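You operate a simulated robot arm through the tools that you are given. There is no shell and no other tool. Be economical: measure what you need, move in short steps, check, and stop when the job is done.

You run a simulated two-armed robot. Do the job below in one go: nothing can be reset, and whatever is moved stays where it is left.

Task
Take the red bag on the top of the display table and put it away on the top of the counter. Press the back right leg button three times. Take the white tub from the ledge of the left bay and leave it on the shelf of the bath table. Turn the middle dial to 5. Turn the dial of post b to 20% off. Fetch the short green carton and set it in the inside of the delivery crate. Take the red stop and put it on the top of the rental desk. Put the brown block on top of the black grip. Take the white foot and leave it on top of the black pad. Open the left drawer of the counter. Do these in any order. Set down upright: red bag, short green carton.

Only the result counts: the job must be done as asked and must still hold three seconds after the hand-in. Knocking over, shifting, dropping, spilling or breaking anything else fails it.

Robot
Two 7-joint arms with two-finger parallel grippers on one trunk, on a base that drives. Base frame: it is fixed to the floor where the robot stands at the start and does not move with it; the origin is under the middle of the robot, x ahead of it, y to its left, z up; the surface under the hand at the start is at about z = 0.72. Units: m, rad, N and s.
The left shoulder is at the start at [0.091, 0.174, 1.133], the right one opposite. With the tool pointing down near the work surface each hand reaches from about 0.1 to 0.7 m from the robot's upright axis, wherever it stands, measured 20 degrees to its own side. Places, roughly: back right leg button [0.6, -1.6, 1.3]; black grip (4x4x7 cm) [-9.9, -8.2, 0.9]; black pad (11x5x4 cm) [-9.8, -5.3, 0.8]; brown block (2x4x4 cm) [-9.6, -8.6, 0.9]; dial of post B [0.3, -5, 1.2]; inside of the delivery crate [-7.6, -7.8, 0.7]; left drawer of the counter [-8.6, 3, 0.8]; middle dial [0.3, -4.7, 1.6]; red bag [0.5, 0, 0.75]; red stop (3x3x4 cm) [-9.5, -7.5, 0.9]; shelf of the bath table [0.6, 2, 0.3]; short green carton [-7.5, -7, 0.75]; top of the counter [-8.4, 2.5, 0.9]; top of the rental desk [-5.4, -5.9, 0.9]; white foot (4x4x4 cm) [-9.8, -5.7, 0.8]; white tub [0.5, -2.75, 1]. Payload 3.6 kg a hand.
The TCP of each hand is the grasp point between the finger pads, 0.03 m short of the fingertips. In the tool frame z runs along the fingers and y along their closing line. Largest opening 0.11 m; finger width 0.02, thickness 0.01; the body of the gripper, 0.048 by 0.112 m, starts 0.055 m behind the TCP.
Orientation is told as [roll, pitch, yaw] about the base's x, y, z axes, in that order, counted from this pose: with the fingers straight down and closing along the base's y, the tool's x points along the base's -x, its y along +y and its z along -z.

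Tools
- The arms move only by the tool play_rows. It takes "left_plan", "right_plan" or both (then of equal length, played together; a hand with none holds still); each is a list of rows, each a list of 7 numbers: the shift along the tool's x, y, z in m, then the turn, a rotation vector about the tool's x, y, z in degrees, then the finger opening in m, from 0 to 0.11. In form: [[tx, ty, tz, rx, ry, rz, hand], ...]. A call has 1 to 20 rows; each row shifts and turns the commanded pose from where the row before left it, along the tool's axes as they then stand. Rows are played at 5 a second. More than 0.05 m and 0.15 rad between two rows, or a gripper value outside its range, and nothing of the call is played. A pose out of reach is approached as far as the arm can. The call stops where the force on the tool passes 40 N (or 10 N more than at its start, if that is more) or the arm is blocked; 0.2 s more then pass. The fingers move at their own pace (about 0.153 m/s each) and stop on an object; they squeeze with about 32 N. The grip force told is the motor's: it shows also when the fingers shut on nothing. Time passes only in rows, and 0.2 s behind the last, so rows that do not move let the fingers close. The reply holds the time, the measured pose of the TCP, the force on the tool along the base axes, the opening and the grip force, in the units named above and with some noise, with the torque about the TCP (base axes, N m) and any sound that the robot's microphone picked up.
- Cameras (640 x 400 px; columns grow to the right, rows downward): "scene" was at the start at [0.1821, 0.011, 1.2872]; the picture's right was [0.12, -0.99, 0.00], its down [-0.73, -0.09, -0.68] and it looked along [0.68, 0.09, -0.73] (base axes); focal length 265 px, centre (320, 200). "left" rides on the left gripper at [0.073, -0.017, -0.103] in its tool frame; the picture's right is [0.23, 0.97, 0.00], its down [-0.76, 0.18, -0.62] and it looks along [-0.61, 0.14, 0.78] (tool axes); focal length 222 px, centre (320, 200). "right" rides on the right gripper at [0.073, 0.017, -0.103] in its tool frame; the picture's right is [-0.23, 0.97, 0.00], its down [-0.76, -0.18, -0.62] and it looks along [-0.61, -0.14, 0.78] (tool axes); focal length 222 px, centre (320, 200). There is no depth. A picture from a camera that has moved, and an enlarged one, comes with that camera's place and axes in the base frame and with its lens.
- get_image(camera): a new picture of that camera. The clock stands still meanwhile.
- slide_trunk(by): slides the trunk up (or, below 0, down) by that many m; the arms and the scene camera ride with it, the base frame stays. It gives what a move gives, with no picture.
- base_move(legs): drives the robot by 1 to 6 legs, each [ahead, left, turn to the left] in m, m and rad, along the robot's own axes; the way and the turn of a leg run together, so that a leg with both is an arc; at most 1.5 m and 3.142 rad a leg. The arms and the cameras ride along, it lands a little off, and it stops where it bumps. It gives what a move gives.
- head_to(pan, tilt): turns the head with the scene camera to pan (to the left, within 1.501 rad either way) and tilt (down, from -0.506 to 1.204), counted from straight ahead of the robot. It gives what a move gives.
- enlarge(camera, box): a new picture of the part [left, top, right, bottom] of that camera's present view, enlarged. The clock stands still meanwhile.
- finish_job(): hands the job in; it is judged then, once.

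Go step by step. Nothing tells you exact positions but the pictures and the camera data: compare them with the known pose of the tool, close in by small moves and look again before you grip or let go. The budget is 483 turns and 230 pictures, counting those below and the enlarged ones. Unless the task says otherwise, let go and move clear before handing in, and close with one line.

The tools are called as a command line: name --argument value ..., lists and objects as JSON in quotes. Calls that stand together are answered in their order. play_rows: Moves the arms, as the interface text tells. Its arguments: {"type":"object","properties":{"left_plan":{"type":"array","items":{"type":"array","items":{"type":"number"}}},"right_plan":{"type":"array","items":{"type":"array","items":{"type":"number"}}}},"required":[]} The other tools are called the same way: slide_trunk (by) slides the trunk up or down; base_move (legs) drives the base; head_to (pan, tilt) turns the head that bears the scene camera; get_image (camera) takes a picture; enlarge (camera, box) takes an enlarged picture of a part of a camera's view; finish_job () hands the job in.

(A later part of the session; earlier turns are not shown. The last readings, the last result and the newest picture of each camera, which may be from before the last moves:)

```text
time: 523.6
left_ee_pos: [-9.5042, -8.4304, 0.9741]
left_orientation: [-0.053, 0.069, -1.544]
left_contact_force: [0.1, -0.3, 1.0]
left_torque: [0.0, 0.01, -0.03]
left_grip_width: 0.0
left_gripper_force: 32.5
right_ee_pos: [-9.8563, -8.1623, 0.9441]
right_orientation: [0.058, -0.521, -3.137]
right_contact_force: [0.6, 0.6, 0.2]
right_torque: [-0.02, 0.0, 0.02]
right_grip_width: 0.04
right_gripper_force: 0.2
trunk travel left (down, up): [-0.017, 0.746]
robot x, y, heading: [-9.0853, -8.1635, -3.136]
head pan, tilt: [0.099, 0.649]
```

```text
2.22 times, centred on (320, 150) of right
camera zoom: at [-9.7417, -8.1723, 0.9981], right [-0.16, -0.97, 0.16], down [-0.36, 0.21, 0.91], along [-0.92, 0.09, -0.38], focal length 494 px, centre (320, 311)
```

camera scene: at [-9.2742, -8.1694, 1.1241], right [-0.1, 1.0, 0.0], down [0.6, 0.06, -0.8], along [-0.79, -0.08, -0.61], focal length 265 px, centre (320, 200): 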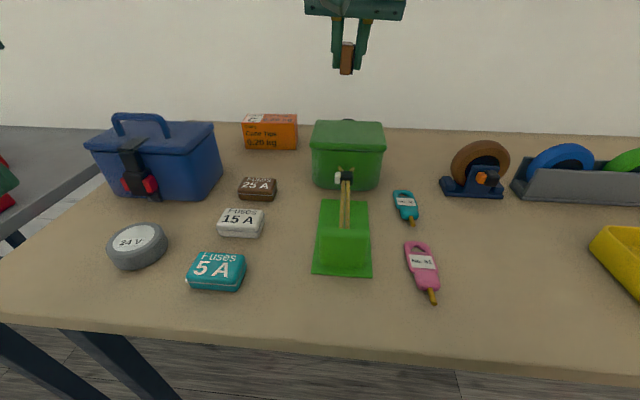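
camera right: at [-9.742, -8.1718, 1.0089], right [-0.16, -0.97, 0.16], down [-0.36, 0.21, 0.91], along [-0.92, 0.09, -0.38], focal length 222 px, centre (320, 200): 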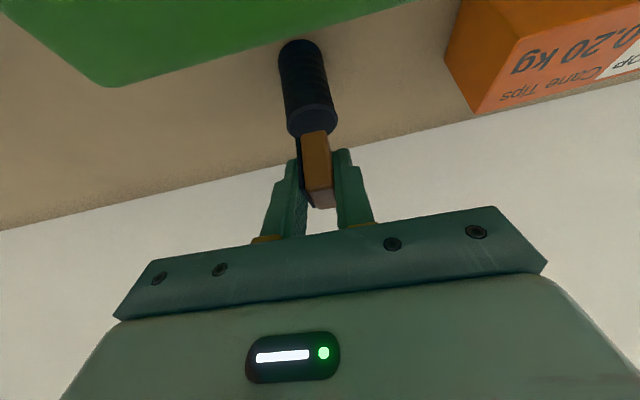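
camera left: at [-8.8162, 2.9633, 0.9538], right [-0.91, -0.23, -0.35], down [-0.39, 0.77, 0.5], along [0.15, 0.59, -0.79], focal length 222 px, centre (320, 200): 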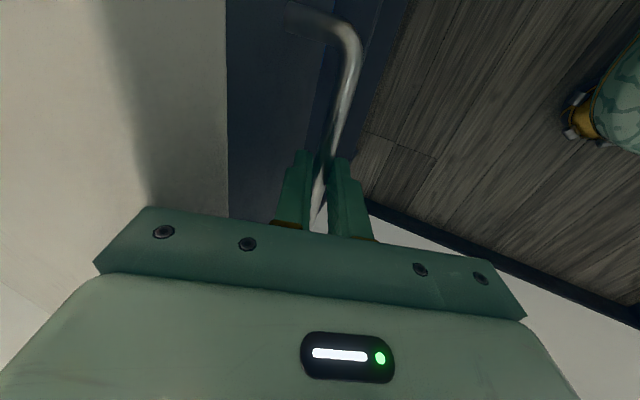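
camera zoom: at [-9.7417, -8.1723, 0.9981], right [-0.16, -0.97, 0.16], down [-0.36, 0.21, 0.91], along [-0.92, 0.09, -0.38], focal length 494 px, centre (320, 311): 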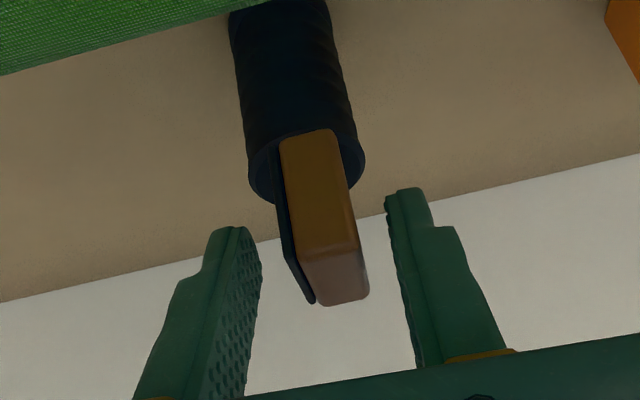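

The block stands on the grip and the fingers are free. I withdraw along the tool axis and check from the scene camera.

play_rows --right_plan '[[0, 0, -0.02, 0, 0, 0, 0.04], [0, 0, -0.03, 0, 0, 0, 0.04], [0, 0, -0.04, 0, 0, 0, 0.04], [-0.02, 0, -0.035, 0, 0, 0, 0.04]]'

enlarge --camera "right" --box '[200, 0, 440, 200]'

```text
time: 524.6
left_ee_pos: [-9.5047, -8.4296, 0.9733]
left_orientation: [-0.052, 0.068, -1.54]
left_contact_force: [0.2, 0.0, -0.7]
left_torque: [0.03, -0.03, 0.01]
left_grip_width: 0.0
left_gripper_force: 31.6
right_ee_pos: [-9.8117, -8.1544, 1.0533]
right_orientation: [0.061, -0.522, -3.139]
right_contact_force: [0.0, -0.6, 1.1]
right_torque: [-0.04, -0.01, -0.01]
right_grip_width: 0.04
right_gripper_force: 0.1
right hand out of reach, approached as far as the arm can: row 4
trunk travel left (down, up): [-0.017, 0.746]
robot x, y, heading: [-9.0876, -8.1618, -3.142]
head pan, tilt: [0.099, 0.649]
```

```text
2.00 times, centred on (320, 100) of right
camera zoom: at [-9.6966, -8.1651, 1.1067], right [-0.16, -0.97, 0.16], down [-0.36, 0.21, 0.91], along [-0.92, 0.09, -0.38], focal length 444 px, centre (320, 400)
```

zoom: 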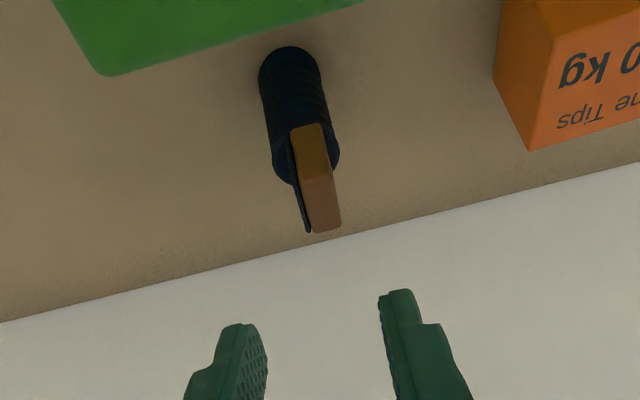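

Block on grip done. Now the red stop: back off 0.34 and strafe 0.65 north, then look.

base_move --legs '[[-0.34, 0, 0], [0, -0.65, 0]]'

get_image --camera "right"

get_image --camera "scene"

```text
time: 530.0
left_ee_pos: [-9.1667, -7.7802, 0.9732]
left_orientation: [-0.052, 0.066, -1.546]
left_contact_force: [-0.4, 0.3, -0.4]
left_torque: [0.0, 0.01, 0.0]
left_grip_width: 0.0
left_gripper_force: 32.2
right_ee_pos: [-9.4741, -7.5059, 1.054]
right_orientation: [0.061, -0.523, -3.141]
right_contact_force: [-0.2, -0.2, 0.6]
right_torque: [0.0, 0.0, -0.01]
right_grip_width: 0.04
right_gripper_force: 0.1
trunk travel left (down, up): [-0.017, 0.746]
robot x, y, heading: [-8.7521, -7.5155, -3.142]
head pan, tilt: [0.099, 0.649]
```

```text
55 pictures are left
camera right: at [-9.3581, -7.5164, 1.1066], right [-0.17, -0.97, 0.16], down [-0.35, 0.21, 0.91], along [-0.92, 0.09, -0.38], focal length 222 px, centre (320, 200)
```

right: 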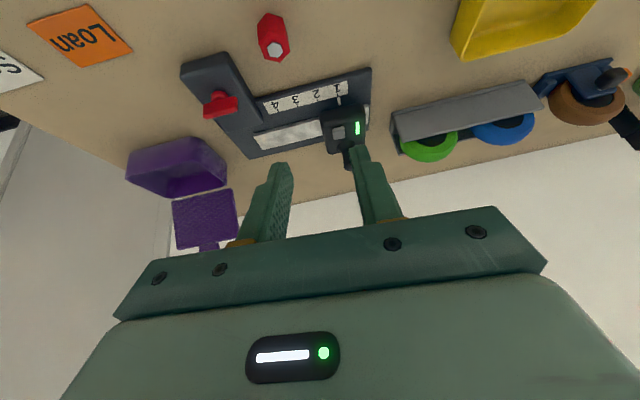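

```text
54 pictures are left
camera scene: at [-9.0723, -7.5239, 1.0541], right [-0.1, 0.99, 0.0], down [0.6, 0.06, -0.8], along [-0.79, -0.08, -0.61], focal length 265 px, centre (320, 200)
```

scene: 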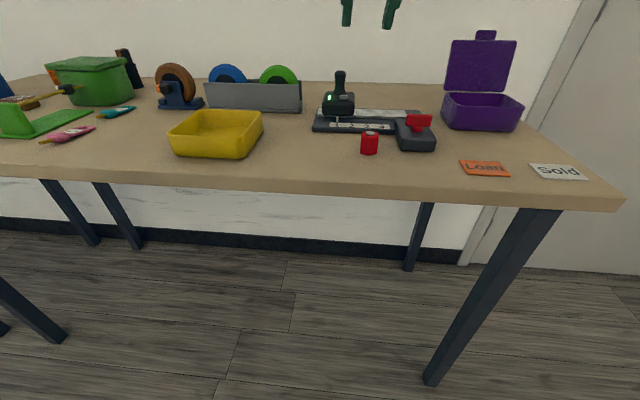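

The stop is at [-9.505, -7.482, 0.852]. I lower onto it with a modest 4.5 cm opening.

play_rows --right_plan '[[0.0143, -0.0066, 0.034, 0, 0, 0, 0.045], [0.0143, -0.0066, 0.034, 0, 0, 0, 0.045], [0.0143, -0.0066, 0.034, 0, 0, 0, 0.045], [0.0143, -0.0066, 0.034, 0, 0, 0, 0.045]]'

get_image --camera "right"

```text
time: 531.0
left_ee_pos: [-9.167, -7.7805, 0.9734]
left_orientation: [-0.052, 0.066, -1.547]
left_contact_force: [0.5, 0.1, 0.1]
left_torque: [0.02, -0.03, 0.02]
left_grip_width: 0.0001
left_gripper_force: 32.0
right_ee_pos: [-9.4916, -7.486, 0.9048]
right_orientation: [0.062, -0.521, 3.141]
right_contact_force: [0.9, 0.8, -0.4]
right_torque: [-0.01, 0.03, -0.02]
right_grip_width: 0.0452
right_gripper_force: 0.1
trunk travel left (down, up): [-0.017, 0.746]
robot x, y, heading: [-8.7507, -7.514, -3.14]
head pan, tilt: [0.099, 0.649]
```

```text
53 pictures are left
camera right: at [-9.3775, -7.4976, 0.9582], right [-0.17, -0.97, 0.16], down [-0.35, 0.22, 0.91], along [-0.92, 0.09, -0.38], focal length 222 px, centre (320, 200)
```

right: 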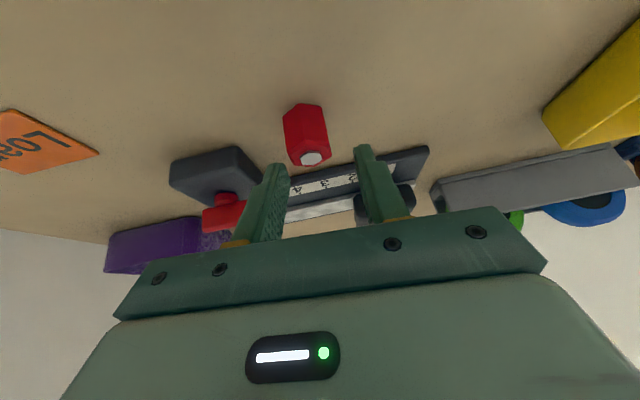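

Aligned; I go down the last 3.3 cm, close and lift.

play_rows --right_plan '[[0.0055, -0.002, 0.016, 0, 0, 0, 0.045], [0.0055, -0.0015, 0.016, 0, 0, 0, 0.045], [0, 0, 0, 0, 0, 0, 0], [0, 0, 0, 0, 0, 0, 0], [0, 0, 0, 0, 0, 0, 0], [-0.02, 0, -0.0346, 0, 0, 0, 0], [-0.02, 0, -0.0346, 0, 0, 0, 0], [-0.02, 0, -0.0346, 0, 0, 0, 0]]'

get_image --camera "right"

```text
time: 532.8
left_ee_pos: [-9.1661, -7.7811, 0.9746]
left_orientation: [-0.055, 0.067, -1.545]
left_contact_force: [-0.1, 0.3, -0.1]
left_torque: [-0.02, 0.0, 0.04]
left_grip_width: 0.0
left_gripper_force: 31.9
right_ee_pos: [-9.4986, -7.4802, 0.9933]
right_orientation: [0.059, -0.523, -3.139]
right_contact_force: [0.9, -0.7, -0.9]
right_torque: [0.0, 0.0, -0.02]
right_grip_width: 0.0288
right_gripper_force: 32.3
trunk travel left (down, up): [-0.017, 0.746]
robot x, y, heading: [-8.7496, -7.5151, -3.133]
head pan, tilt: [0.099, 0.649]
```

```text
52 pictures are left
camera right: at [-9.3843, -7.4907, 1.0462], right [-0.17, -0.97, 0.16], down [-0.35, 0.21, 0.91], along [-0.92, 0.09, -0.38], focal length 222 px, centre (320, 200)
```

right: 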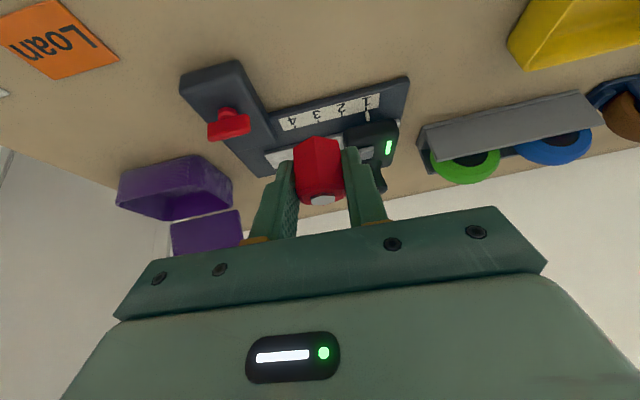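

Red stop held. I raise the trunk, back off and turn south to look for the carton and the crate.

slide_trunk --by 0.25

base_move --legs '[[-0.3, 0, 0], [0, 0, 1.5]]'

head_to --pan 1.2 --tilt 0.5

get_image --camera "scene"

```text
time: 535.4
left_ee_pos: [-9.167, -7.7813, 1.2236]
left_orientation: [-0.052, 0.068, -1.546]
left_contact_force: [-0.2, 0.1, 1.3]
left_torque: [0.0, 0.01, 0.02]
left_grip_width: 0.0
left_gripper_force: 31.9
right_ee_pos: [-9.3832, -7.4798, 1.3776]
right_orientation: [0.06, -0.755, 3.143]
right_contact_force: [-0.3, 0.5, -0.7]
right_torque: [0.0, -0.02, -0.02]
right_grip_width: 0.0288
right_gripper_force: 32.1
trunk travel left (down, up): [-0.267, 0.496]
robot x, y, heading: [-8.7514, -7.5178, -3.136]
head pan, tilt: [0.099, 0.649]
```

```text
time: 541.1
left_ee_pos: [-8.2082, -7.9486, 1.2234]
left_orientation: [-0.055, 0.067, -0.035]
left_contact_force: [-0.4, 1.0, 0.3]
left_torque: [-0.02, 0.0, -0.01]
left_grip_width: 0.0001
left_gripper_force: 31.9
right_ee_pos: [-8.5231, -8.1447, 1.3786]
right_orientation: [0.062, -0.754, -1.632]
right_contact_force: [-0.9, 0.1, -0.9]
right_torque: [-0.04, -0.05, -0.02]
right_grip_width: 0.0287
right_gripper_force: 31.8
trunk travel left (down, up): [-0.267, 0.496]
robot x, y, heading: [-8.4485, -7.5137, -1.628]
head pan, tilt: [0.099, 0.649]
```

```text
time: 542.5
left_ee_pos: [-8.2091, -7.9472, 1.2241]
left_orientation: [-0.054, 0.067, -0.034]
left_contact_force: [-0.2, 0.2, 0.5]
left_torque: [-0.03, -0.03, 0.03]
left_grip_width: 0.0
left_gripper_force: 31.6
right_ee_pos: [-8.5231, -8.146, 1.3773]
right_orientation: [0.062, -0.754, -1.631]
right_contact_force: [0.0, 0.2, -1.3]
right_torque: [-0.02, 0.0, 0.0]
right_grip_width: 0.0286
right_gripper_force: 32.2
trunk travel left (down, up): [-0.267, 0.496]
robot x, y, heading: [-8.4478, -7.5139, -1.629]
head pan, tilt: [1.201, 0.499]
```

```text
51 pictures are left
camera scene: at [-8.3697, -7.6447, 1.3328], right [-0.42, -0.91, 0.0], down [-0.44, 0.2, -0.88], along [0.8, -0.36, -0.48], focal length 265 px, centre (320, 200)
```

scene: 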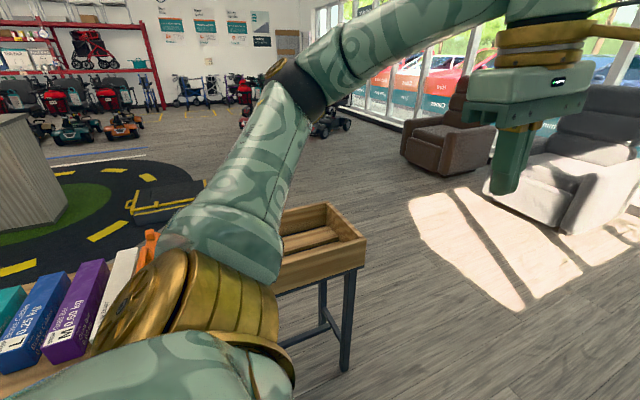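

The crate is on a table to the east, with colored cartons beside it. I turn to face it.

base_move --legs '[[0, 0, 1.62]]'

head_to --pan 0.15 --tilt 0.75

get_image --camera "scene"

```text
time: 546.8
left_ee_pos: [-8.0343, -7.2453, 1.223]
left_orientation: [-0.055, 0.069, 1.603]
left_contact_force: [-0.4, 0.2, 0.4]
left_torque: [-0.02, 0.02, 0.0]
left_grip_width: 0.0
left_gripper_force: 32.4
right_ee_pos: [-7.8147, -7.5451, 1.3785]
right_orientation: [0.063, -0.755, 0.006]
right_contact_force: [0.0, 0.5, -0.4]
right_torque: [0.0, -0.01, -0.03]
right_grip_width: 0.0287
right_gripper_force: 31.9
trunk travel left (down, up): [-0.267, 0.496]
robot x, y, heading: [-8.4502, -7.5134, 0.005]
head pan, tilt: [1.201, 0.499]
```

```text
time: 548.1
left_ee_pos: [-8.0331, -7.2457, 1.2251]
left_orientation: [-0.055, 0.066, 1.603]
left_contact_force: [-0.5, -0.3, -0.6]
left_torque: [-0.01, 0.0, 0.0]
left_grip_width: 0.0003
left_gripper_force: 32.1
right_ee_pos: [-7.8148, -7.5466, 1.379]
right_orientation: [0.061, -0.755, 0.007]
right_contact_force: [0.3, 1.2, -0.2]
right_torque: [0.0, -0.03, 0.0]
right_grip_width: 0.0286
right_gripper_force: 31.8
trunk travel left (down, up): [-0.267, 0.496]
robot x, y, heading: [-8.4503, -7.5159, 0.009]
head pan, tilt: [0.15, 0.75]
```

```text
50 pictures are left
camera scene: at [-8.272, -7.4993, 1.3108], right [0.16, -0.99, 0.0], down [-0.67, -0.11, -0.73], along [0.72, 0.12, -0.68], focal length 265 px, centre (320, 200)
```

scene: 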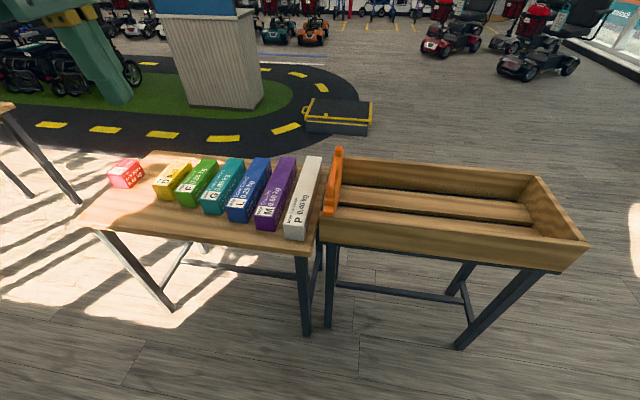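

I see a row of cartons of rising size; the green one is near [-7.4, -7.0]. I zoom in.

enlarge --camera "scene" --box '[90, 140, 350, 260]'

```text
2.46 times, centred on (220, 200) of scene
camera zoom: at [-8.272, -7.4993, 1.3108], right [0.16, -0.99, 0.0], down [-0.67, -0.11, -0.73], along [0.72, 0.12, -0.68], focal length 653 px, centre (566, 200)
```

zoom: 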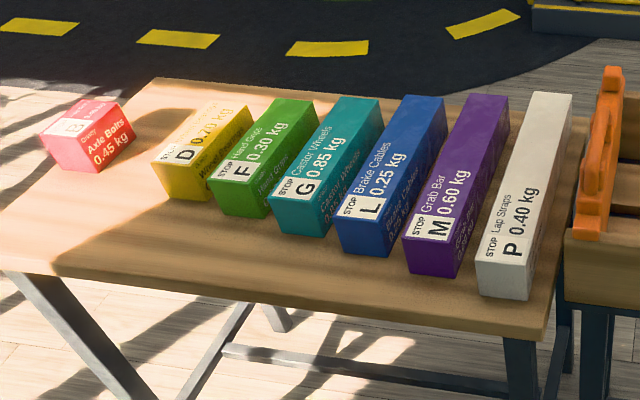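

The green carton "F" lies at about [-7.65, -6.985], roughly 0.17 x 0.07 x 0.055. I unroll the left hand to close along y, move over and look at the gaps with the left camera.

play_rows --left_plan '[[0, 0, 0, 0, 0, 7.5, 0.09], [0, 0, 0, 0, 0, 7.5, 0.09], [0, 0, 0, 0, 0, 7.5, 0.09], [0, 0, 0, 0, 0, 7.5, 0.09], [0, 0, 0, 0, 0, 7.5, 0.09], [0, 0, 0, 0, 0, 7.5, 0.09], [0, 0, 0, 0, 0, 7.5, 0.09], [0, 0, 0, 0, 0, 7.5, 0.09], [0, 0, 0, 0, 0, 7.5, 0.09], [0, 0, 0, 0, 0, 7.5, 0.09], [0, 0, 0, 0, 0, 7.5, 0.09], [0, 0, 0, 0, 0, 7.5, 0.09]]'

base_move --legs '[[0.22, 0.26, 0]]'

get_image --camera "left"

```text
time: 550.7
left_ee_pos: [-8.0344, -7.2463, 1.226]
left_orientation: [-0.069, -0.052, 0.036]
left_contact_force: [-0.1, -0.1, -0.5]
left_torque: [-0.01, -0.02, -0.02]
left_grip_width: 0.0902
left_gripper_force: 0.1
right_ee_pos: [-7.8153, -7.5483, 1.379]
right_orientation: [0.063, -0.757, 0.005]
right_contact_force: [1.0, 0.0, 0.2]
right_torque: [0.02, -0.01, 0.01]
right_grip_width: 0.0285
right_gripper_force: 32.1
trunk travel left (down, up): [-0.267, 0.496]
robot x, y, heading: [-8.4455, -7.5144, 0.003]
head pan, tilt: [0.15, 0.75]
```

```text
time: 553.0
left_ee_pos: [-7.8157, -6.9867, 1.2231]
left_orientation: [-0.069, -0.054, 0.037]
left_contact_force: [0.2, -0.2, -0.1]
left_torque: [-0.03, 0.03, 0.0]
left_grip_width: 0.09
left_gripper_force: 0.1
right_ee_pos: [-7.5943, -7.2868, 1.3783]
right_orientation: [0.061, -0.753, 0.005]
right_contact_force: [0.0, -0.7, 0.1]
right_torque: [-0.05, 0.0, -0.03]
right_grip_width: 0.0286
right_gripper_force: 31.2
trunk travel left (down, up): [-0.267, 0.496]
robot x, y, heading: [-8.2296, -7.2563, 0.01]
head pan, tilt: [0.15, 0.75]
```

```text
48 pictures are left
camera left: at [-7.892, -6.9985, 1.3253], right [-0.26, 0.96, -0.08], down [0.72, 0.25, 0.65], along [0.64, 0.11, -0.76], focal length 222 px, centre (320, 200)
```

left: 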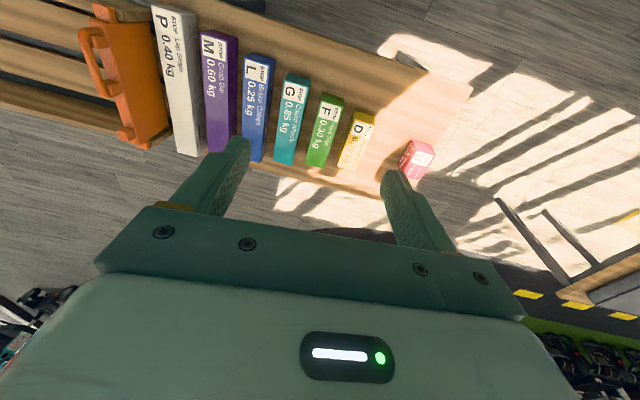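

Cartons have about 2.8 cm gaps; the green one is about 4.8 cm wide, centred at [-7.64, -6.972]. I level the hand, lower the trunk 0.24 and position above.

slide_trunk --by -0.24

play_rows --left_plan '[[0, 0, 0, -4, 3, 2, 0.075], [-0.04, 0.004, 0, 0, 0, 0, 0.075], [-0.04, 0.004, 0, 0, 0, 0, 0.075], [-0.04, 0.004, 0, 0, 0, 0, 0.075], [-0.04, 0.003, 0, 0, 0, 0, 0.075], [-0.016, 0, 0.02, 0, 0, 0, 0.075]]'

get_image --camera "left"

```text
time: 555.5
left_ee_pos: [-7.8152, -6.9878, 0.9852]
left_orientation: [-0.067, -0.057, 0.035]
left_contact_force: [-0.2, 0.9, 0.1]
left_torque: [0.01, 0.0, 0.0]
left_grip_width: 0.0899
left_gripper_force: 0.0
right_ee_pos: [-7.5971, -7.2876, 1.1391]
right_orientation: [0.063, -0.756, 0.004]
right_contact_force: [-0.8, 0.0, -0.6]
right_torque: [-0.01, 0.02, 0.01]
right_grip_width: 0.029
right_gripper_force: 31.7
trunk travel left (down, up): [-0.027, 0.736]
robot x, y, heading: [-8.2259, -7.2582, 0.012]
head pan, tilt: [0.15, 0.75]
```

```text
time: 556.9
left_ee_pos: [-7.6935, -6.9931, 0.9337]
left_orientation: [0.0, -0.002, 0.0]
left_contact_force: [0.3, 0.3, 0.3]
left_torque: [0.03, 0.01, 0.03]
left_grip_width: 0.0748
left_gripper_force: 0.0
left hand out of reach, approached as far as the arm can: row 2, 3, 4, 5
right_ee_pos: [-7.5966, -7.287, 1.1378]
right_orientation: [0.061, -0.754, 0.005]
right_contact_force: [1.3, -0.3, 0.6]
right_torque: [-0.07, 0.02, 0.03]
right_grip_width: 0.0285
right_gripper_force: 31.5
trunk travel left (down, up): [-0.027, 0.736]
robot x, y, heading: [-8.2349, -7.2572, 0.007]
head pan, tilt: [0.15, 0.75]
```

```text
47 pictures are left
camera left: at [-7.7653, -7.01, 1.0373], right [-0.23, 0.97, 0.0], down [0.76, 0.18, 0.62], along [0.61, 0.14, -0.78], focal length 222 px, centre (320, 200)
```

left: 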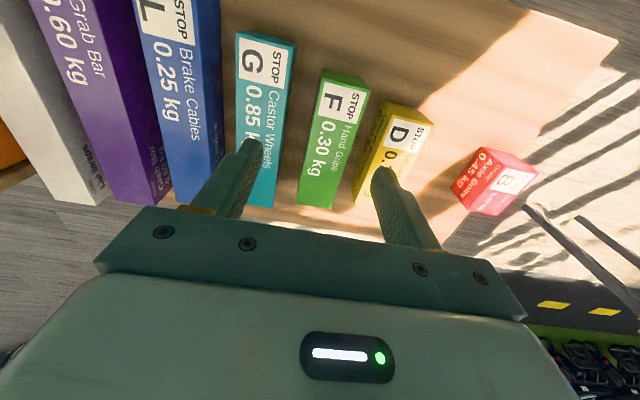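

The gaps are clear. I move the base 6 cm forward and 2.4 cm left, narrow the opening to 6.5 cm and descend part-way.

base_move --legs '[[0.058, 0.023, 0]]'

play_rows --left_plan '[[0, 0, 0.03, 0, 0, 0, 0.065], [0, 0, 0.03, 0, 0, 0, 0.065], [0, 0, 0.03, 0, 0, 0, 0.065]]'

get_image --camera "left"

```text
time: 557.8
left_ee_pos: [-7.6356, -6.9729, 0.9325]
left_orientation: [0.004, -0.003, 0.004]
left_contact_force: [0.1, -0.1, 0.3]
left_torque: [0.01, 0.02, -0.03]
left_grip_width: 0.0749
left_gripper_force: 0.0
right_ee_pos: [-7.5363, -7.2664, 1.1378]
right_orientation: [0.065, -0.752, 0.005]
right_contact_force: [1.8, -1.0, -0.8]
right_torque: [0.02, 0.0, 0.03]
right_grip_width: 0.0284
right_gripper_force: 32.1
trunk travel left (down, up): [-0.027, 0.736]
robot x, y, heading: [-8.1718, -7.2339, 0.013]
head pan, tilt: [0.15, 0.75]
```

```text
time: 558.6
left_ee_pos: [-7.6371, -6.9701, 0.8424]
left_orientation: [0.002, -0.003, 0.004]
left_contact_force: [0.8, 0.0, 0.4]
left_torque: [0.01, 0.03, -0.02]
left_grip_width: 0.0649
left_gripper_force: 0.0
right_ee_pos: [-7.5376, -7.2657, 1.1377]
right_orientation: [0.063, -0.754, 0.006]
right_contact_force: [0.7, -0.6, -0.2]
right_torque: [0.0, 0.01, 0.0]
right_grip_width: 0.0288
right_gripper_force: 32.2
trunk travel left (down, up): [-0.027, 0.736]
robot x, y, heading: [-8.1739, -7.2331, 0.014]
head pan, tilt: [0.15, 0.75]
```

```text
46 pictures are left
camera left: at [-7.709, -6.9876, 0.9474], right [-0.23, 0.97, 0.0], down [0.76, 0.18, 0.63], along [0.61, 0.15, -0.78], focal length 222 px, centre (320, 200)
```

left: 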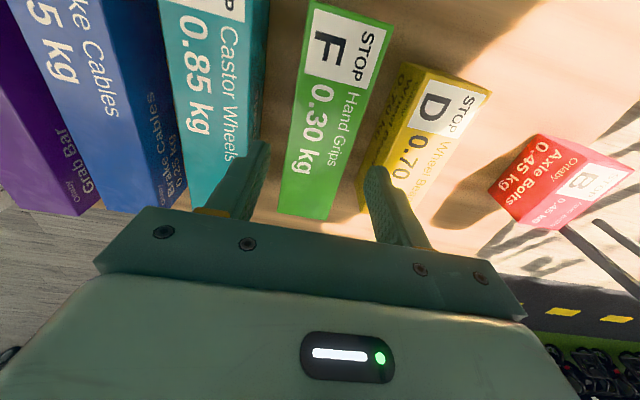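

I shift 4 mm left for symmetric clearance and lower to grip height, then close.

play_rows --left_plan '[[0, 0.004, 0.01, 0, 0, 0, 0.065], [0, 0, 0.025, 0, 0, 0, 0.065], [0, 0, 0.022, 0, 0, 0, 0.065], [0, 0, 0.015, 0, 0, 0, 0.065]]'

get_image --camera "left"

```text
time: 559.6
left_ee_pos: [-7.6367, -6.966, 0.7725]
left_orientation: [0.003, -0.003, 0.004]
left_contact_force: [-1.2, 0.5, -0.7]
left_torque: [0.0, 0.01, -0.01]
left_grip_width: 0.0652
left_gripper_force: 0.0
right_ee_pos: [-7.5384, -7.2651, 1.138]
right_orientation: [0.062, -0.755, 0.005]
right_contact_force: [-0.5, -0.1, 0.3]
right_torque: [-0.01, -0.01, 0.0]
right_grip_width: 0.0288
right_gripper_force: 31.6
trunk travel left (down, up): [-0.027, 0.736]
robot x, y, heading: [-8.173, -7.2313, 0.016]
head pan, tilt: [0.15, 0.75]
```

```text
45 pictures are left
camera left: at [-7.7083, -6.9831, 0.8762], right [-0.23, 0.97, 0.0], down [0.76, 0.18, 0.63], along [0.61, 0.15, -0.78], focal length 222 px, centre (320, 200)
```

left: 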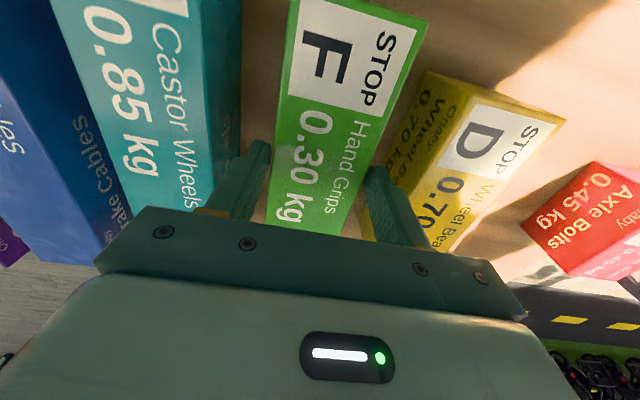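

The fingers sit in the gaps. I close and lift.

play_rows --left_plan '[[0, 0, 0.006, 0, 0, 0, 0.065], [0, 0, 0, 0, 0, 0, 0.02], [0, 0, 0, 0, 0, 0, 0.02], [0, 0, 0, 0, 0, 0, 0.02], [0, 0, -0.03, 0, 0, 0, 0.02], [0, 0, -0.04, 0, 0, 0, 0.02], [0, 0, -0.04, 0, 0, 0, 0.02], [0, 0, -0.04, 0, 0, 0, 0.02]]'

get_image --camera "left"

```text
time: 561.4
left_ee_pos: [-7.6366, -6.9676, 0.916]
left_orientation: [0.005, -0.001, 0.001]
left_contact_force: [0.4, -0.9, -2.2]
left_torque: [0.03, 0.03, -0.01]
left_grip_width: 0.0596
left_gripper_force: 32.4
right_ee_pos: [-7.538, -7.2657, 1.1391]
right_orientation: [0.063, -0.754, 0.007]
right_contact_force: [-0.7, -0.4, 0.4]
right_torque: [0.0, -0.02, -0.02]
right_grip_width: 0.0289
right_gripper_force: 32.5
trunk travel left (down, up): [-0.027, 0.736]
robot x, y, heading: [-8.1723, -7.231, 0.01]
head pan, tilt: [0.15, 0.75]
```

```text
44 pictures are left
camera left: at [-7.7091, -6.9842, 1.02], right [-0.23, 0.97, 0.0], down [0.76, 0.18, 0.63], along [0.61, 0.15, -0.78], focal length 222 px, centre (320, 200)
```

left: 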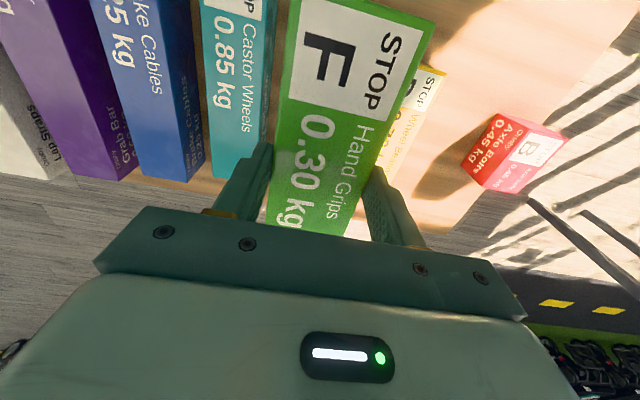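

Held. I raise the trunk 0.15 and strafe right 0.81 m to bring it over the crate, then look.

slide_trunk --by 0.15

base_move --legs '[[-0.02, -0.81, -0.01]]'

get_image --camera "left"

get_image --camera "scene"

```text
time: 563.2
left_ee_pos: [-7.6731, -6.9666, 1.1075]
left_orientation: [0.003, -0.106, 0.006]
left_contact_force: [0.3, -0.8, -3.4]
left_torque: [-0.02, 0.04, 0.01]
left_grip_width: 0.0597
left_gripper_force: 32.1
right_ee_pos: [-7.5359, -7.2652, 1.2868]
right_orientation: [0.06, -0.753, 0.009]
right_contact_force: [-0.2, -0.1, -0.7]
right_torque: [0.01, 0.04, -0.02]
right_grip_width: 0.0289
right_gripper_force: 32.1
trunk travel left (down, up): [-0.177, 0.586]
robot x, y, heading: [-8.1721, -7.2345, 0.011]
head pan, tilt: [0.15, 0.75]
```

```text
time: 567.5
left_ee_pos: [-7.686, -7.7772, 1.1071]
left_orientation: [0.003, -0.106, -0.001]
left_contact_force: [-1.1, -0.6, -2.4]
left_torque: [-0.01, 0.05, 0.02]
left_grip_width: 0.0595
left_gripper_force: 32.4
right_ee_pos: [-7.5529, -8.0763, 1.2869]
right_orientation: [0.062, -0.754, 0.0]
right_contact_force: [-0.3, 0.0, -1.4]
right_torque: [0.0, 0.01, 0.0]
right_grip_width: 0.0287
right_gripper_force: 32.2
trunk travel left (down, up): [-0.177, 0.586]
robot x, y, heading: [-8.1904, -8.037, 0.003]
head pan, tilt: [0.15, 0.75]
```

```text
43 pictures are left
camera left: at [-7.7682, -7.7942, 1.2035], right [-0.22, 0.97, -0.02], down [0.69, 0.17, 0.7], along [0.69, 0.14, -0.71], focal length 222 px, centre (320, 200)
```

left: 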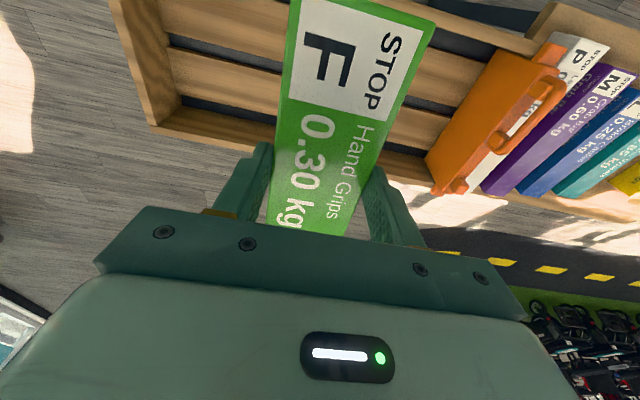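

```text
42 pictures are left
camera scene: at [-7.9635, -8.0268, 1.2172], right [0.15, -0.99, 0.0], down [-0.67, -0.1, -0.73], along [0.72, 0.11, -0.68], focal length 265 px, centre (320, 200)
```

scene: 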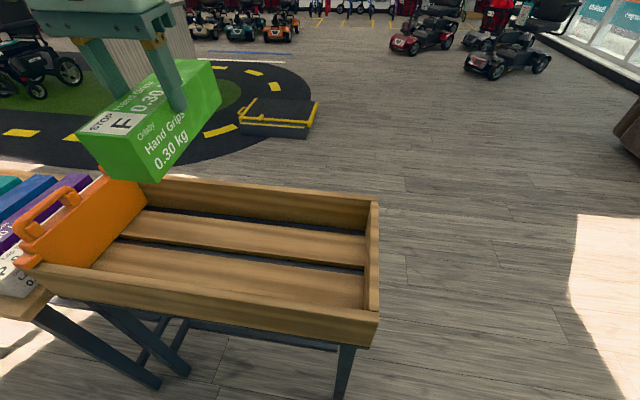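

Over the crate (inner centre about [-7.625, -7.75]). I level the carton, lower the trunk, and move forward 6 cm.

slide_trunk --by -0.16

base_move --legs '[[0.03, 0.015, 0]]'

get_image --camera "left"

```text
time: 569.3
left_ee_pos: [-7.6856, -7.7774, 0.9481]
left_orientation: [0.003, -0.107, -0.002]
left_contact_force: [0.1, -0.4, -2.2]
left_torque: [0.02, 0.04, -0.02]
left_grip_width: 0.06
left_gripper_force: 32.1
right_ee_pos: [-7.5532, -8.0752, 1.1284]
right_orientation: [0.061, -0.755, -0.002]
right_contact_force: [-0.5, 0.2, -0.2]
right_torque: [-0.02, 0.01, 0.02]
right_grip_width: 0.029
right_gripper_force: 32.2
trunk travel left (down, up): [-0.017, 0.746]
robot x, y, heading: [-8.1855, -8.0413, 0.007]
head pan, tilt: [0.15, 0.75]
```

```text
time: 570.2
left_ee_pos: [-7.655, -7.763, 0.9453]
left_orientation: [0.003, -0.104, 0.001]
left_contact_force: [0.5, -0.7, -2.9]
left_torque: [0.01, 0.04, -0.01]
left_grip_width: 0.0596
left_gripper_force: 32.7
right_ee_pos: [-7.52, -8.06, 1.126]
right_orientation: [0.063, -0.752, 0.004]
right_contact_force: [0.7, 0.7, -0.9]
right_torque: [0.02, 0.03, 0.01]
right_grip_width: 0.0286
right_gripper_force: 32.4
trunk travel left (down, up): [-0.017, 0.746]
robot x, y, heading: [-8.1575, -8.0309, 0.009]
head pan, tilt: [0.15, 0.75]
```

```text
41 pictures are left
camera left: at [-7.7374, -7.7792, 1.0428], right [-0.23, 0.97, -0.02], down [0.69, 0.18, 0.7], along [0.68, 0.15, -0.71], focal length 222 px, centre (320, 200)
```

left: 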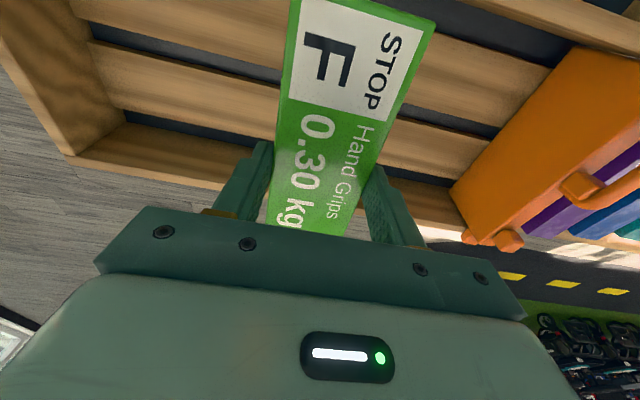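

I level by +6°, shift 2 cm forward and lower part-way, then check from the scene camera.

play_rows --left_plan '[[-0.01, 0, 0, 0, 6, 0, 0.02], [-0.012, 0, 0.03, 0, 0, 0, 0.02], [0, 0, 0.03, 0, 0, 0, 0.02], [0, 0, 0.03, 0, 0, 0, 0.02]]'

get_image --camera "scene"

```text
time: 571.2
left_ee_pos: [-7.6339, -7.7604, 0.8569]
left_orientation: [0.002, -0.001, 0.003]
left_contact_force: [0.2, -0.9, -2.4]
left_torque: [-0.01, 0.07, 0.05]
left_grip_width: 0.0596
left_gripper_force: 32.1
right_ee_pos: [-7.5201, -8.0603, 1.1284]
right_orientation: [0.062, -0.754, 0.005]
right_contact_force: [0.3, 0.4, 0.3]
right_torque: [0.0, -0.03, -0.04]
right_grip_width: 0.0287
right_gripper_force: 31.9
trunk travel left (down, up): [-0.017, 0.746]
robot x, y, heading: [-8.1557, -8.0243, 0.007]
head pan, tilt: [0.15, 0.75]
```

```text
40 pictures are left
camera scene: at [-7.8341, -8.0109, 1.0452], right [0.16, -0.99, 0.0], down [-0.67, -0.11, -0.73], along [0.72, 0.12, -0.68], focal length 265 px, centre (320, 200)
```

scene: 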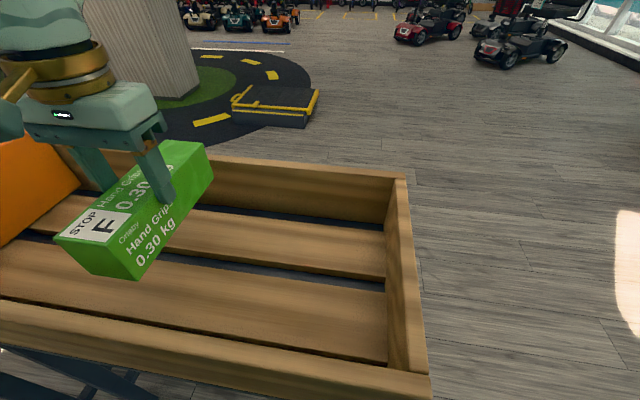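

It's inside the walls. I lower until contact.

play_rows --left_plan '[[0, 0, 0.03, 0, 0, 0, 0.02], [0, 0, 0.03, 0, 0, 0, 0.02], [0, 0, 0.012, 0, 0, 0, 0.02], [0, 0, 0.008, 0, 0, 0, 0.02], [0, 0, 0.008, 0, 0, 0, 0.02], [0, 0, 0.006, 0, 0, 0, 0.02], [0, 0, 0.006, 0, 0, 0, 0.02], [0, 0, 0.005, 0, 0, 0, 0.02], [0, 0, 0.005, 0, 0, 0, 0.02]]'

get_image --camera "scene"

```text
time: 573.0
left_ee_pos: [-7.6352, -7.7605, 0.7603]
left_orientation: [0.002, -0.008, 0.004]
left_contact_force: [-4.7, 1.3, 23.2]
left_torque: [0.11, 0.64, -0.17]
left_grip_width: 0.06
left_gripper_force: 32.2
right_ee_pos: [-7.5229, -8.0611, 1.1296]
right_orientation: [0.065, -0.755, 0.003]
right_contact_force: [-0.3, 0.4, -0.7]
right_torque: [-0.03, 0.04, 0.02]
right_grip_width: 0.0286
right_gripper_force: 31.1
trunk travel left (down, up): [-0.017, 0.746]
robot x, y, heading: [-8.1561, -8.0303, 0.005]
head pan, tilt: [0.15, 0.75]
stopped in row 8 (left hand): the force on the tool passed its limit at 49 N (the readings are from after the stop); the commanded pose is now the measured one
```

```text
39 pictures are left
camera scene: at [-7.8367, -8.0115, 1.0462], right [0.16, -0.99, 0.0], down [-0.67, -0.11, -0.73], along [0.72, 0.12, -0.68], focal length 265 px, centre (320, 200)
```

scene: 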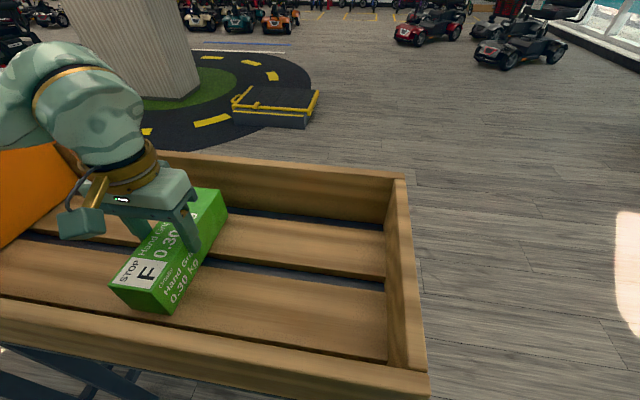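

The carton rests on the slats. I ease up, open and lift the hand out.

play_rows --left_plan '[[0, 0, -0.003, 0, 0, 0, 0.02], [0, 0, 0, 0, 0, 0, 0.075], [0, 0, 0, 0, 0, 0, 0.075], [0, 0, -0.03, 0, 0, 0, 0.075], [0, 0, -0.04, 0, 0, 0, 0.075], [0, 0, -0.04, 0, 0, 0, 0.075], [0, 0, -0.04, 0, 0, 0, 0.075]]'

slide_trunk --by 0.25

base_move --legs '[[-0.25, 0, 0]]'

get_image --camera "scene"

```text
time: 574.6
left_ee_pos: [-7.6343, -7.7618, 0.9118]
left_orientation: [0.003, -0.004, 0.003]
left_contact_force: [-0.6, 0.5, -0.1]
left_torque: [0.01, -0.01, 0.01]
left_grip_width: 0.0749
left_gripper_force: 0.1
right_ee_pos: [-7.521, -8.0605, 1.1284]
right_orientation: [0.063, -0.753, 0.005]
right_contact_force: [-0.1, 0.0, -0.5]
right_torque: [0.02, 0.02, 0.0]
right_grip_width: 0.029
right_gripper_force: 31.7
trunk travel left (down, up): [-0.017, 0.746]
robot x, y, heading: [-8.1558, -8.0297, 0.01]
head pan, tilt: [0.15, 0.75]
```

```text
time: 577.1
left_ee_pos: [-7.7013, -7.7618, 1.2289]
left_orientation: [0.002, -0.184, 0.004]
left_contact_force: [-0.5, 1.1, -0.2]
left_torque: [0.0, -0.02, 0.0]
left_grip_width: 0.0751
left_gripper_force: 0.0
right_ee_pos: [-7.5198, -8.0594, 1.3777]
right_orientation: [0.063, -0.754, 0.005]
right_contact_force: [-0.4, 0.1, -1.3]
right_torque: [0.03, -0.02, 0.02]
right_grip_width: 0.0287
right_gripper_force: 32.0
trunk travel left (down, up): [-0.267, 0.496]
robot x, y, heading: [-8.1564, -8.0275, 0.006]
head pan, tilt: [0.15, 0.75]
```

```text
time: 579.0
left_ee_pos: [-7.9523, -7.7644, 1.2299]
left_orientation: [0.003, -0.184, 0.003]
left_contact_force: [-0.5, 0.3, -0.1]
left_torque: [-0.02, -0.03, 0.03]
left_grip_width: 0.0751
left_gripper_force: 0.0
right_ee_pos: [-7.773, -8.0614, 1.378]
right_orientation: [0.063, -0.754, 0.002]
right_contact_force: [-0.2, 0.9, -0.2]
right_torque: [0.0, 0.0, -0.02]
right_grip_width: 0.0289
right_gripper_force: 31.5
trunk travel left (down, up): [-0.267, 0.496]
robot x, y, heading: [-8.407, -8.0275, 0.007]
head pan, tilt: [0.15, 0.75]
```

```text
38 pictures are left
camera scene: at [-8.2306, -8.0145, 1.311], right [0.16, -0.99, 0.0], down [-0.67, -0.11, -0.73], along [0.72, 0.11, -0.68], focal length 265 px, centre (320, 200)
```

scene: 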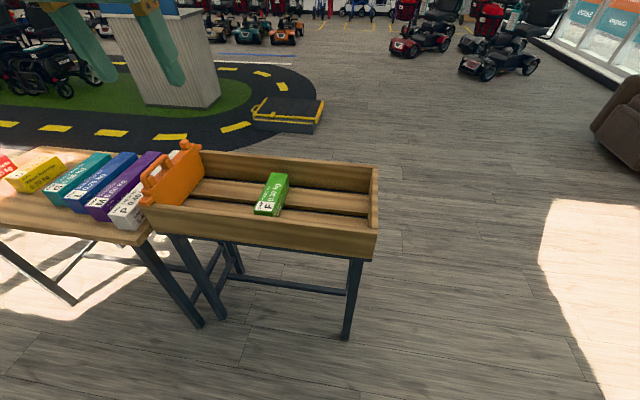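

The carton is in the crate. Now to the rental desk (grey kiosk near [-5.4, -5.9]): I go around the south end of the crate, then north along x about -6.8.

base_move --legs '[[0, -0.85, 0], [1.4, 0, 0], [0.2, 0, 0], [0, 1.45, 0]]'

head_to --pan 0.4 --tilt 0.35

get_image --camera "scene"

```text
time: 598.1
left_ee_pos: [-6.3396, -7.1835, 1.2305]
left_orientation: [0.0, -0.182, -0.001]
left_contact_force: [1.4, 0.0, -0.5]
left_torque: [-0.02, -0.01, 0.0]
left_grip_width: 0.0751
left_gripper_force: 0.1
right_ee_pos: [-6.1607, -7.4828, 1.3782]
right_orientation: [0.063, -0.755, -0.003]
right_contact_force: [0.6, 0.3, -1.3]
right_torque: [-0.01, -0.02, 0.01]
right_grip_width: 0.0287
right_gripper_force: 32.1
trunk travel left (down, up): [-0.267, 0.496]
robot x, y, heading: [-6.7937, -7.4469, 0.003]
head pan, tilt: [0.15, 0.75]
```

```text
time: 598.9
left_ee_pos: [-6.3387, -7.1831, 1.2317]
left_orientation: [0.002, -0.184, -0.001]
left_contact_force: [-0.2, -0.3, 0.2]
left_torque: [-0.02, 0.01, 0.0]
left_grip_width: 0.0748
left_gripper_force: 0.0
right_ee_pos: [-6.1594, -7.4832, 1.3774]
right_orientation: [0.062, -0.754, -0.002]
right_contact_force: [0.0, -0.5, -0.2]
right_torque: [0.03, -0.01, 0.01]
right_grip_width: 0.0286
right_gripper_force: 31.9
trunk travel left (down, up): [-0.267, 0.496]
robot x, y, heading: [-6.7953, -7.4505, 0.003]
head pan, tilt: [0.4, 0.351]
```

```text
37 pictures are left
camera scene: at [-6.614, -7.4093, 1.3464], right [0.39, -0.92, 0.0], down [-0.32, -0.13, -0.94], along [0.86, 0.37, -0.34], focal length 265 px, centre (320, 200)
```

scene: 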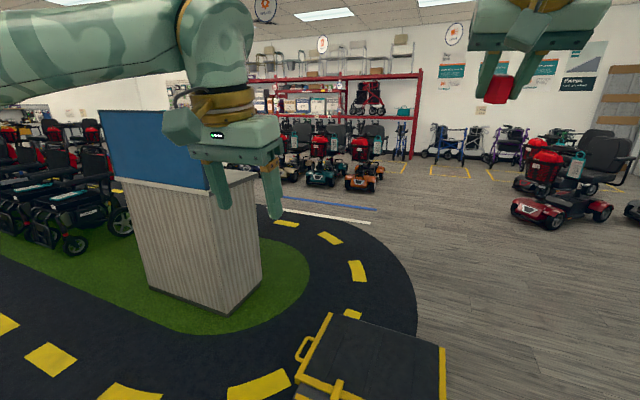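

The desk has a tall panel on its west side, and a platform to the south, so I'll approach from the east. I drive around.

base_move --legs '[[0, -0.9, 0], [1.3, 0, 0], [1.1, 0, 0], [0, 1.3, 0]]'

head_to --pan 1.2 --tilt 0.4

get_image --camera "scene"

```text
time: 621.3
left_ee_pos: [-3.9482, -6.7222, 1.2309]
left_orientation: [0.001, -0.183, 0.017]
left_contact_force: [0.5, -0.6, 0.1]
left_torque: [0.04, 0.0, 0.01]
left_grip_width: 0.0751
left_gripper_force: 0.0
right_ee_pos: [-3.7628, -7.0195, 1.3784]
right_orientation: [0.061, -0.755, 0.018]
right_contact_force: [0.1, -0.5, -0.5]
right_torque: [0.0, 0.01, -0.02]
right_grip_width: 0.0287
right_gripper_force: 31.6
trunk travel left (down, up): [-0.267, 0.496]
robot x, y, heading: [-4.4022, -6.9901, 0.023]
head pan, tilt: [0.4, 0.351]
```

```text
time: 622.4
left_ee_pos: [-3.9483, -6.7225, 1.2303]
left_orientation: [0.002, -0.185, 0.018]
left_contact_force: [-0.3, -0.2, 0.8]
left_torque: [0.0, -0.04, 0.01]
left_grip_width: 0.0751
left_gripper_force: 0.1
right_ee_pos: [-3.7636, -7.0181, 1.3777]
right_orientation: [0.063, -0.753, 0.018]
right_contact_force: [-0.4, -0.3, 0.0]
right_torque: [0.02, 0.04, -0.02]
right_grip_width: 0.0287
right_gripper_force: 31.6
trunk travel left (down, up): [-0.267, 0.496]
robot x, y, heading: [-4.3955, -6.994, 0.022]
head pan, tilt: [1.201, 0.4]
```

```text
36 pictures are left
camera scene: at [-4.2721, -6.9046, 1.342], right [0.94, -0.34, 0.0], down [-0.13, -0.37, -0.92], along [0.32, 0.87, -0.39], focal length 265 px, centre (320, 200)
```

scene: 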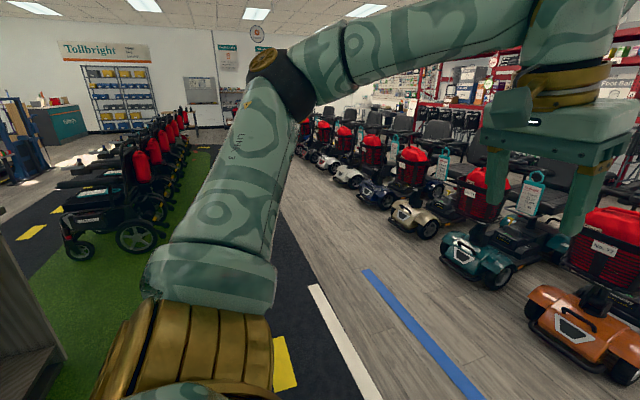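

The way is clear. I strafe to y about -6.0 and turn to face west toward the desk.

base_move --legs '[[0.1, 0.98, 0], [0, 0, 3.11]]'

head_to --pan 0.0 --tilt 0.65

get_image --camera "scene"

```text
time: 634.8
left_ee_pos: [-4.789, -6.2677, 1.2301]
left_orientation: [0.002, -0.184, 3.118]
left_contact_force: [0.7, 0.8, 0.4]
left_torque: [0.01, 0.0, -0.01]
left_grip_width: 0.0752
left_gripper_force: 0.0
right_ee_pos: [-4.9603, -5.9641, 1.3786]
right_orientation: [0.061, -0.754, 3.117]
right_contact_force: [-0.3, 0.0, 0.2]
right_torque: [-0.01, 0.02, -0.02]
right_grip_width: 0.0289
right_gripper_force: 32.0
trunk travel left (down, up): [-0.267, 0.496]
robot x, y, heading: [-4.3262, -6.0161, 3.122]
head pan, tilt: [1.201, 0.4]
```

```text
time: 636.2
left_ee_pos: [-4.7882, -6.2678, 1.2309]
left_orientation: [0.002, -0.183, 3.117]
left_contact_force: [-0.7, 0.0, -0.6]
left_torque: [0.0, -0.01, 0.0]
left_grip_width: 0.075
left_gripper_force: 0.2
right_ee_pos: [-4.9607, -5.964, 1.3786]
right_orientation: [0.063, -0.755, 3.117]
right_contact_force: [0.3, -0.4, -0.8]
right_torque: [0.0, -0.01, 0.02]
right_grip_width: 0.0288
right_gripper_force: 31.9
trunk travel left (down, up): [-0.267, 0.496]
robot x, y, heading: [-4.3277, -6.0162, 3.122]
head pan, tilt: [0.0, 0.649]
```

```text
35 pictures are left
camera scene: at [-4.506, -6.0109, 1.3194], right [0.02, 1.0, 0.0], down [0.6, -0.01, -0.8], along [-0.8, 0.02, -0.6], focal length 265 px, centre (320, 200)
```

scene: 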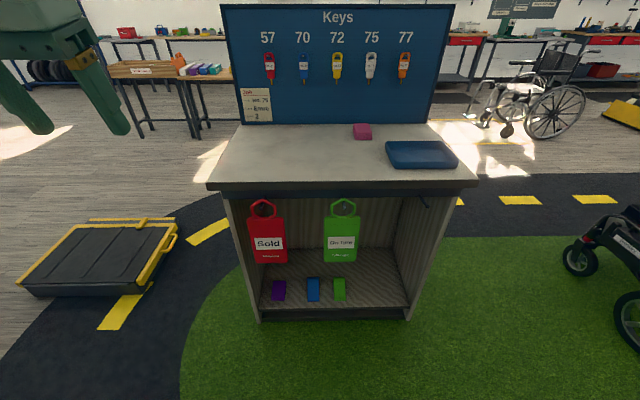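

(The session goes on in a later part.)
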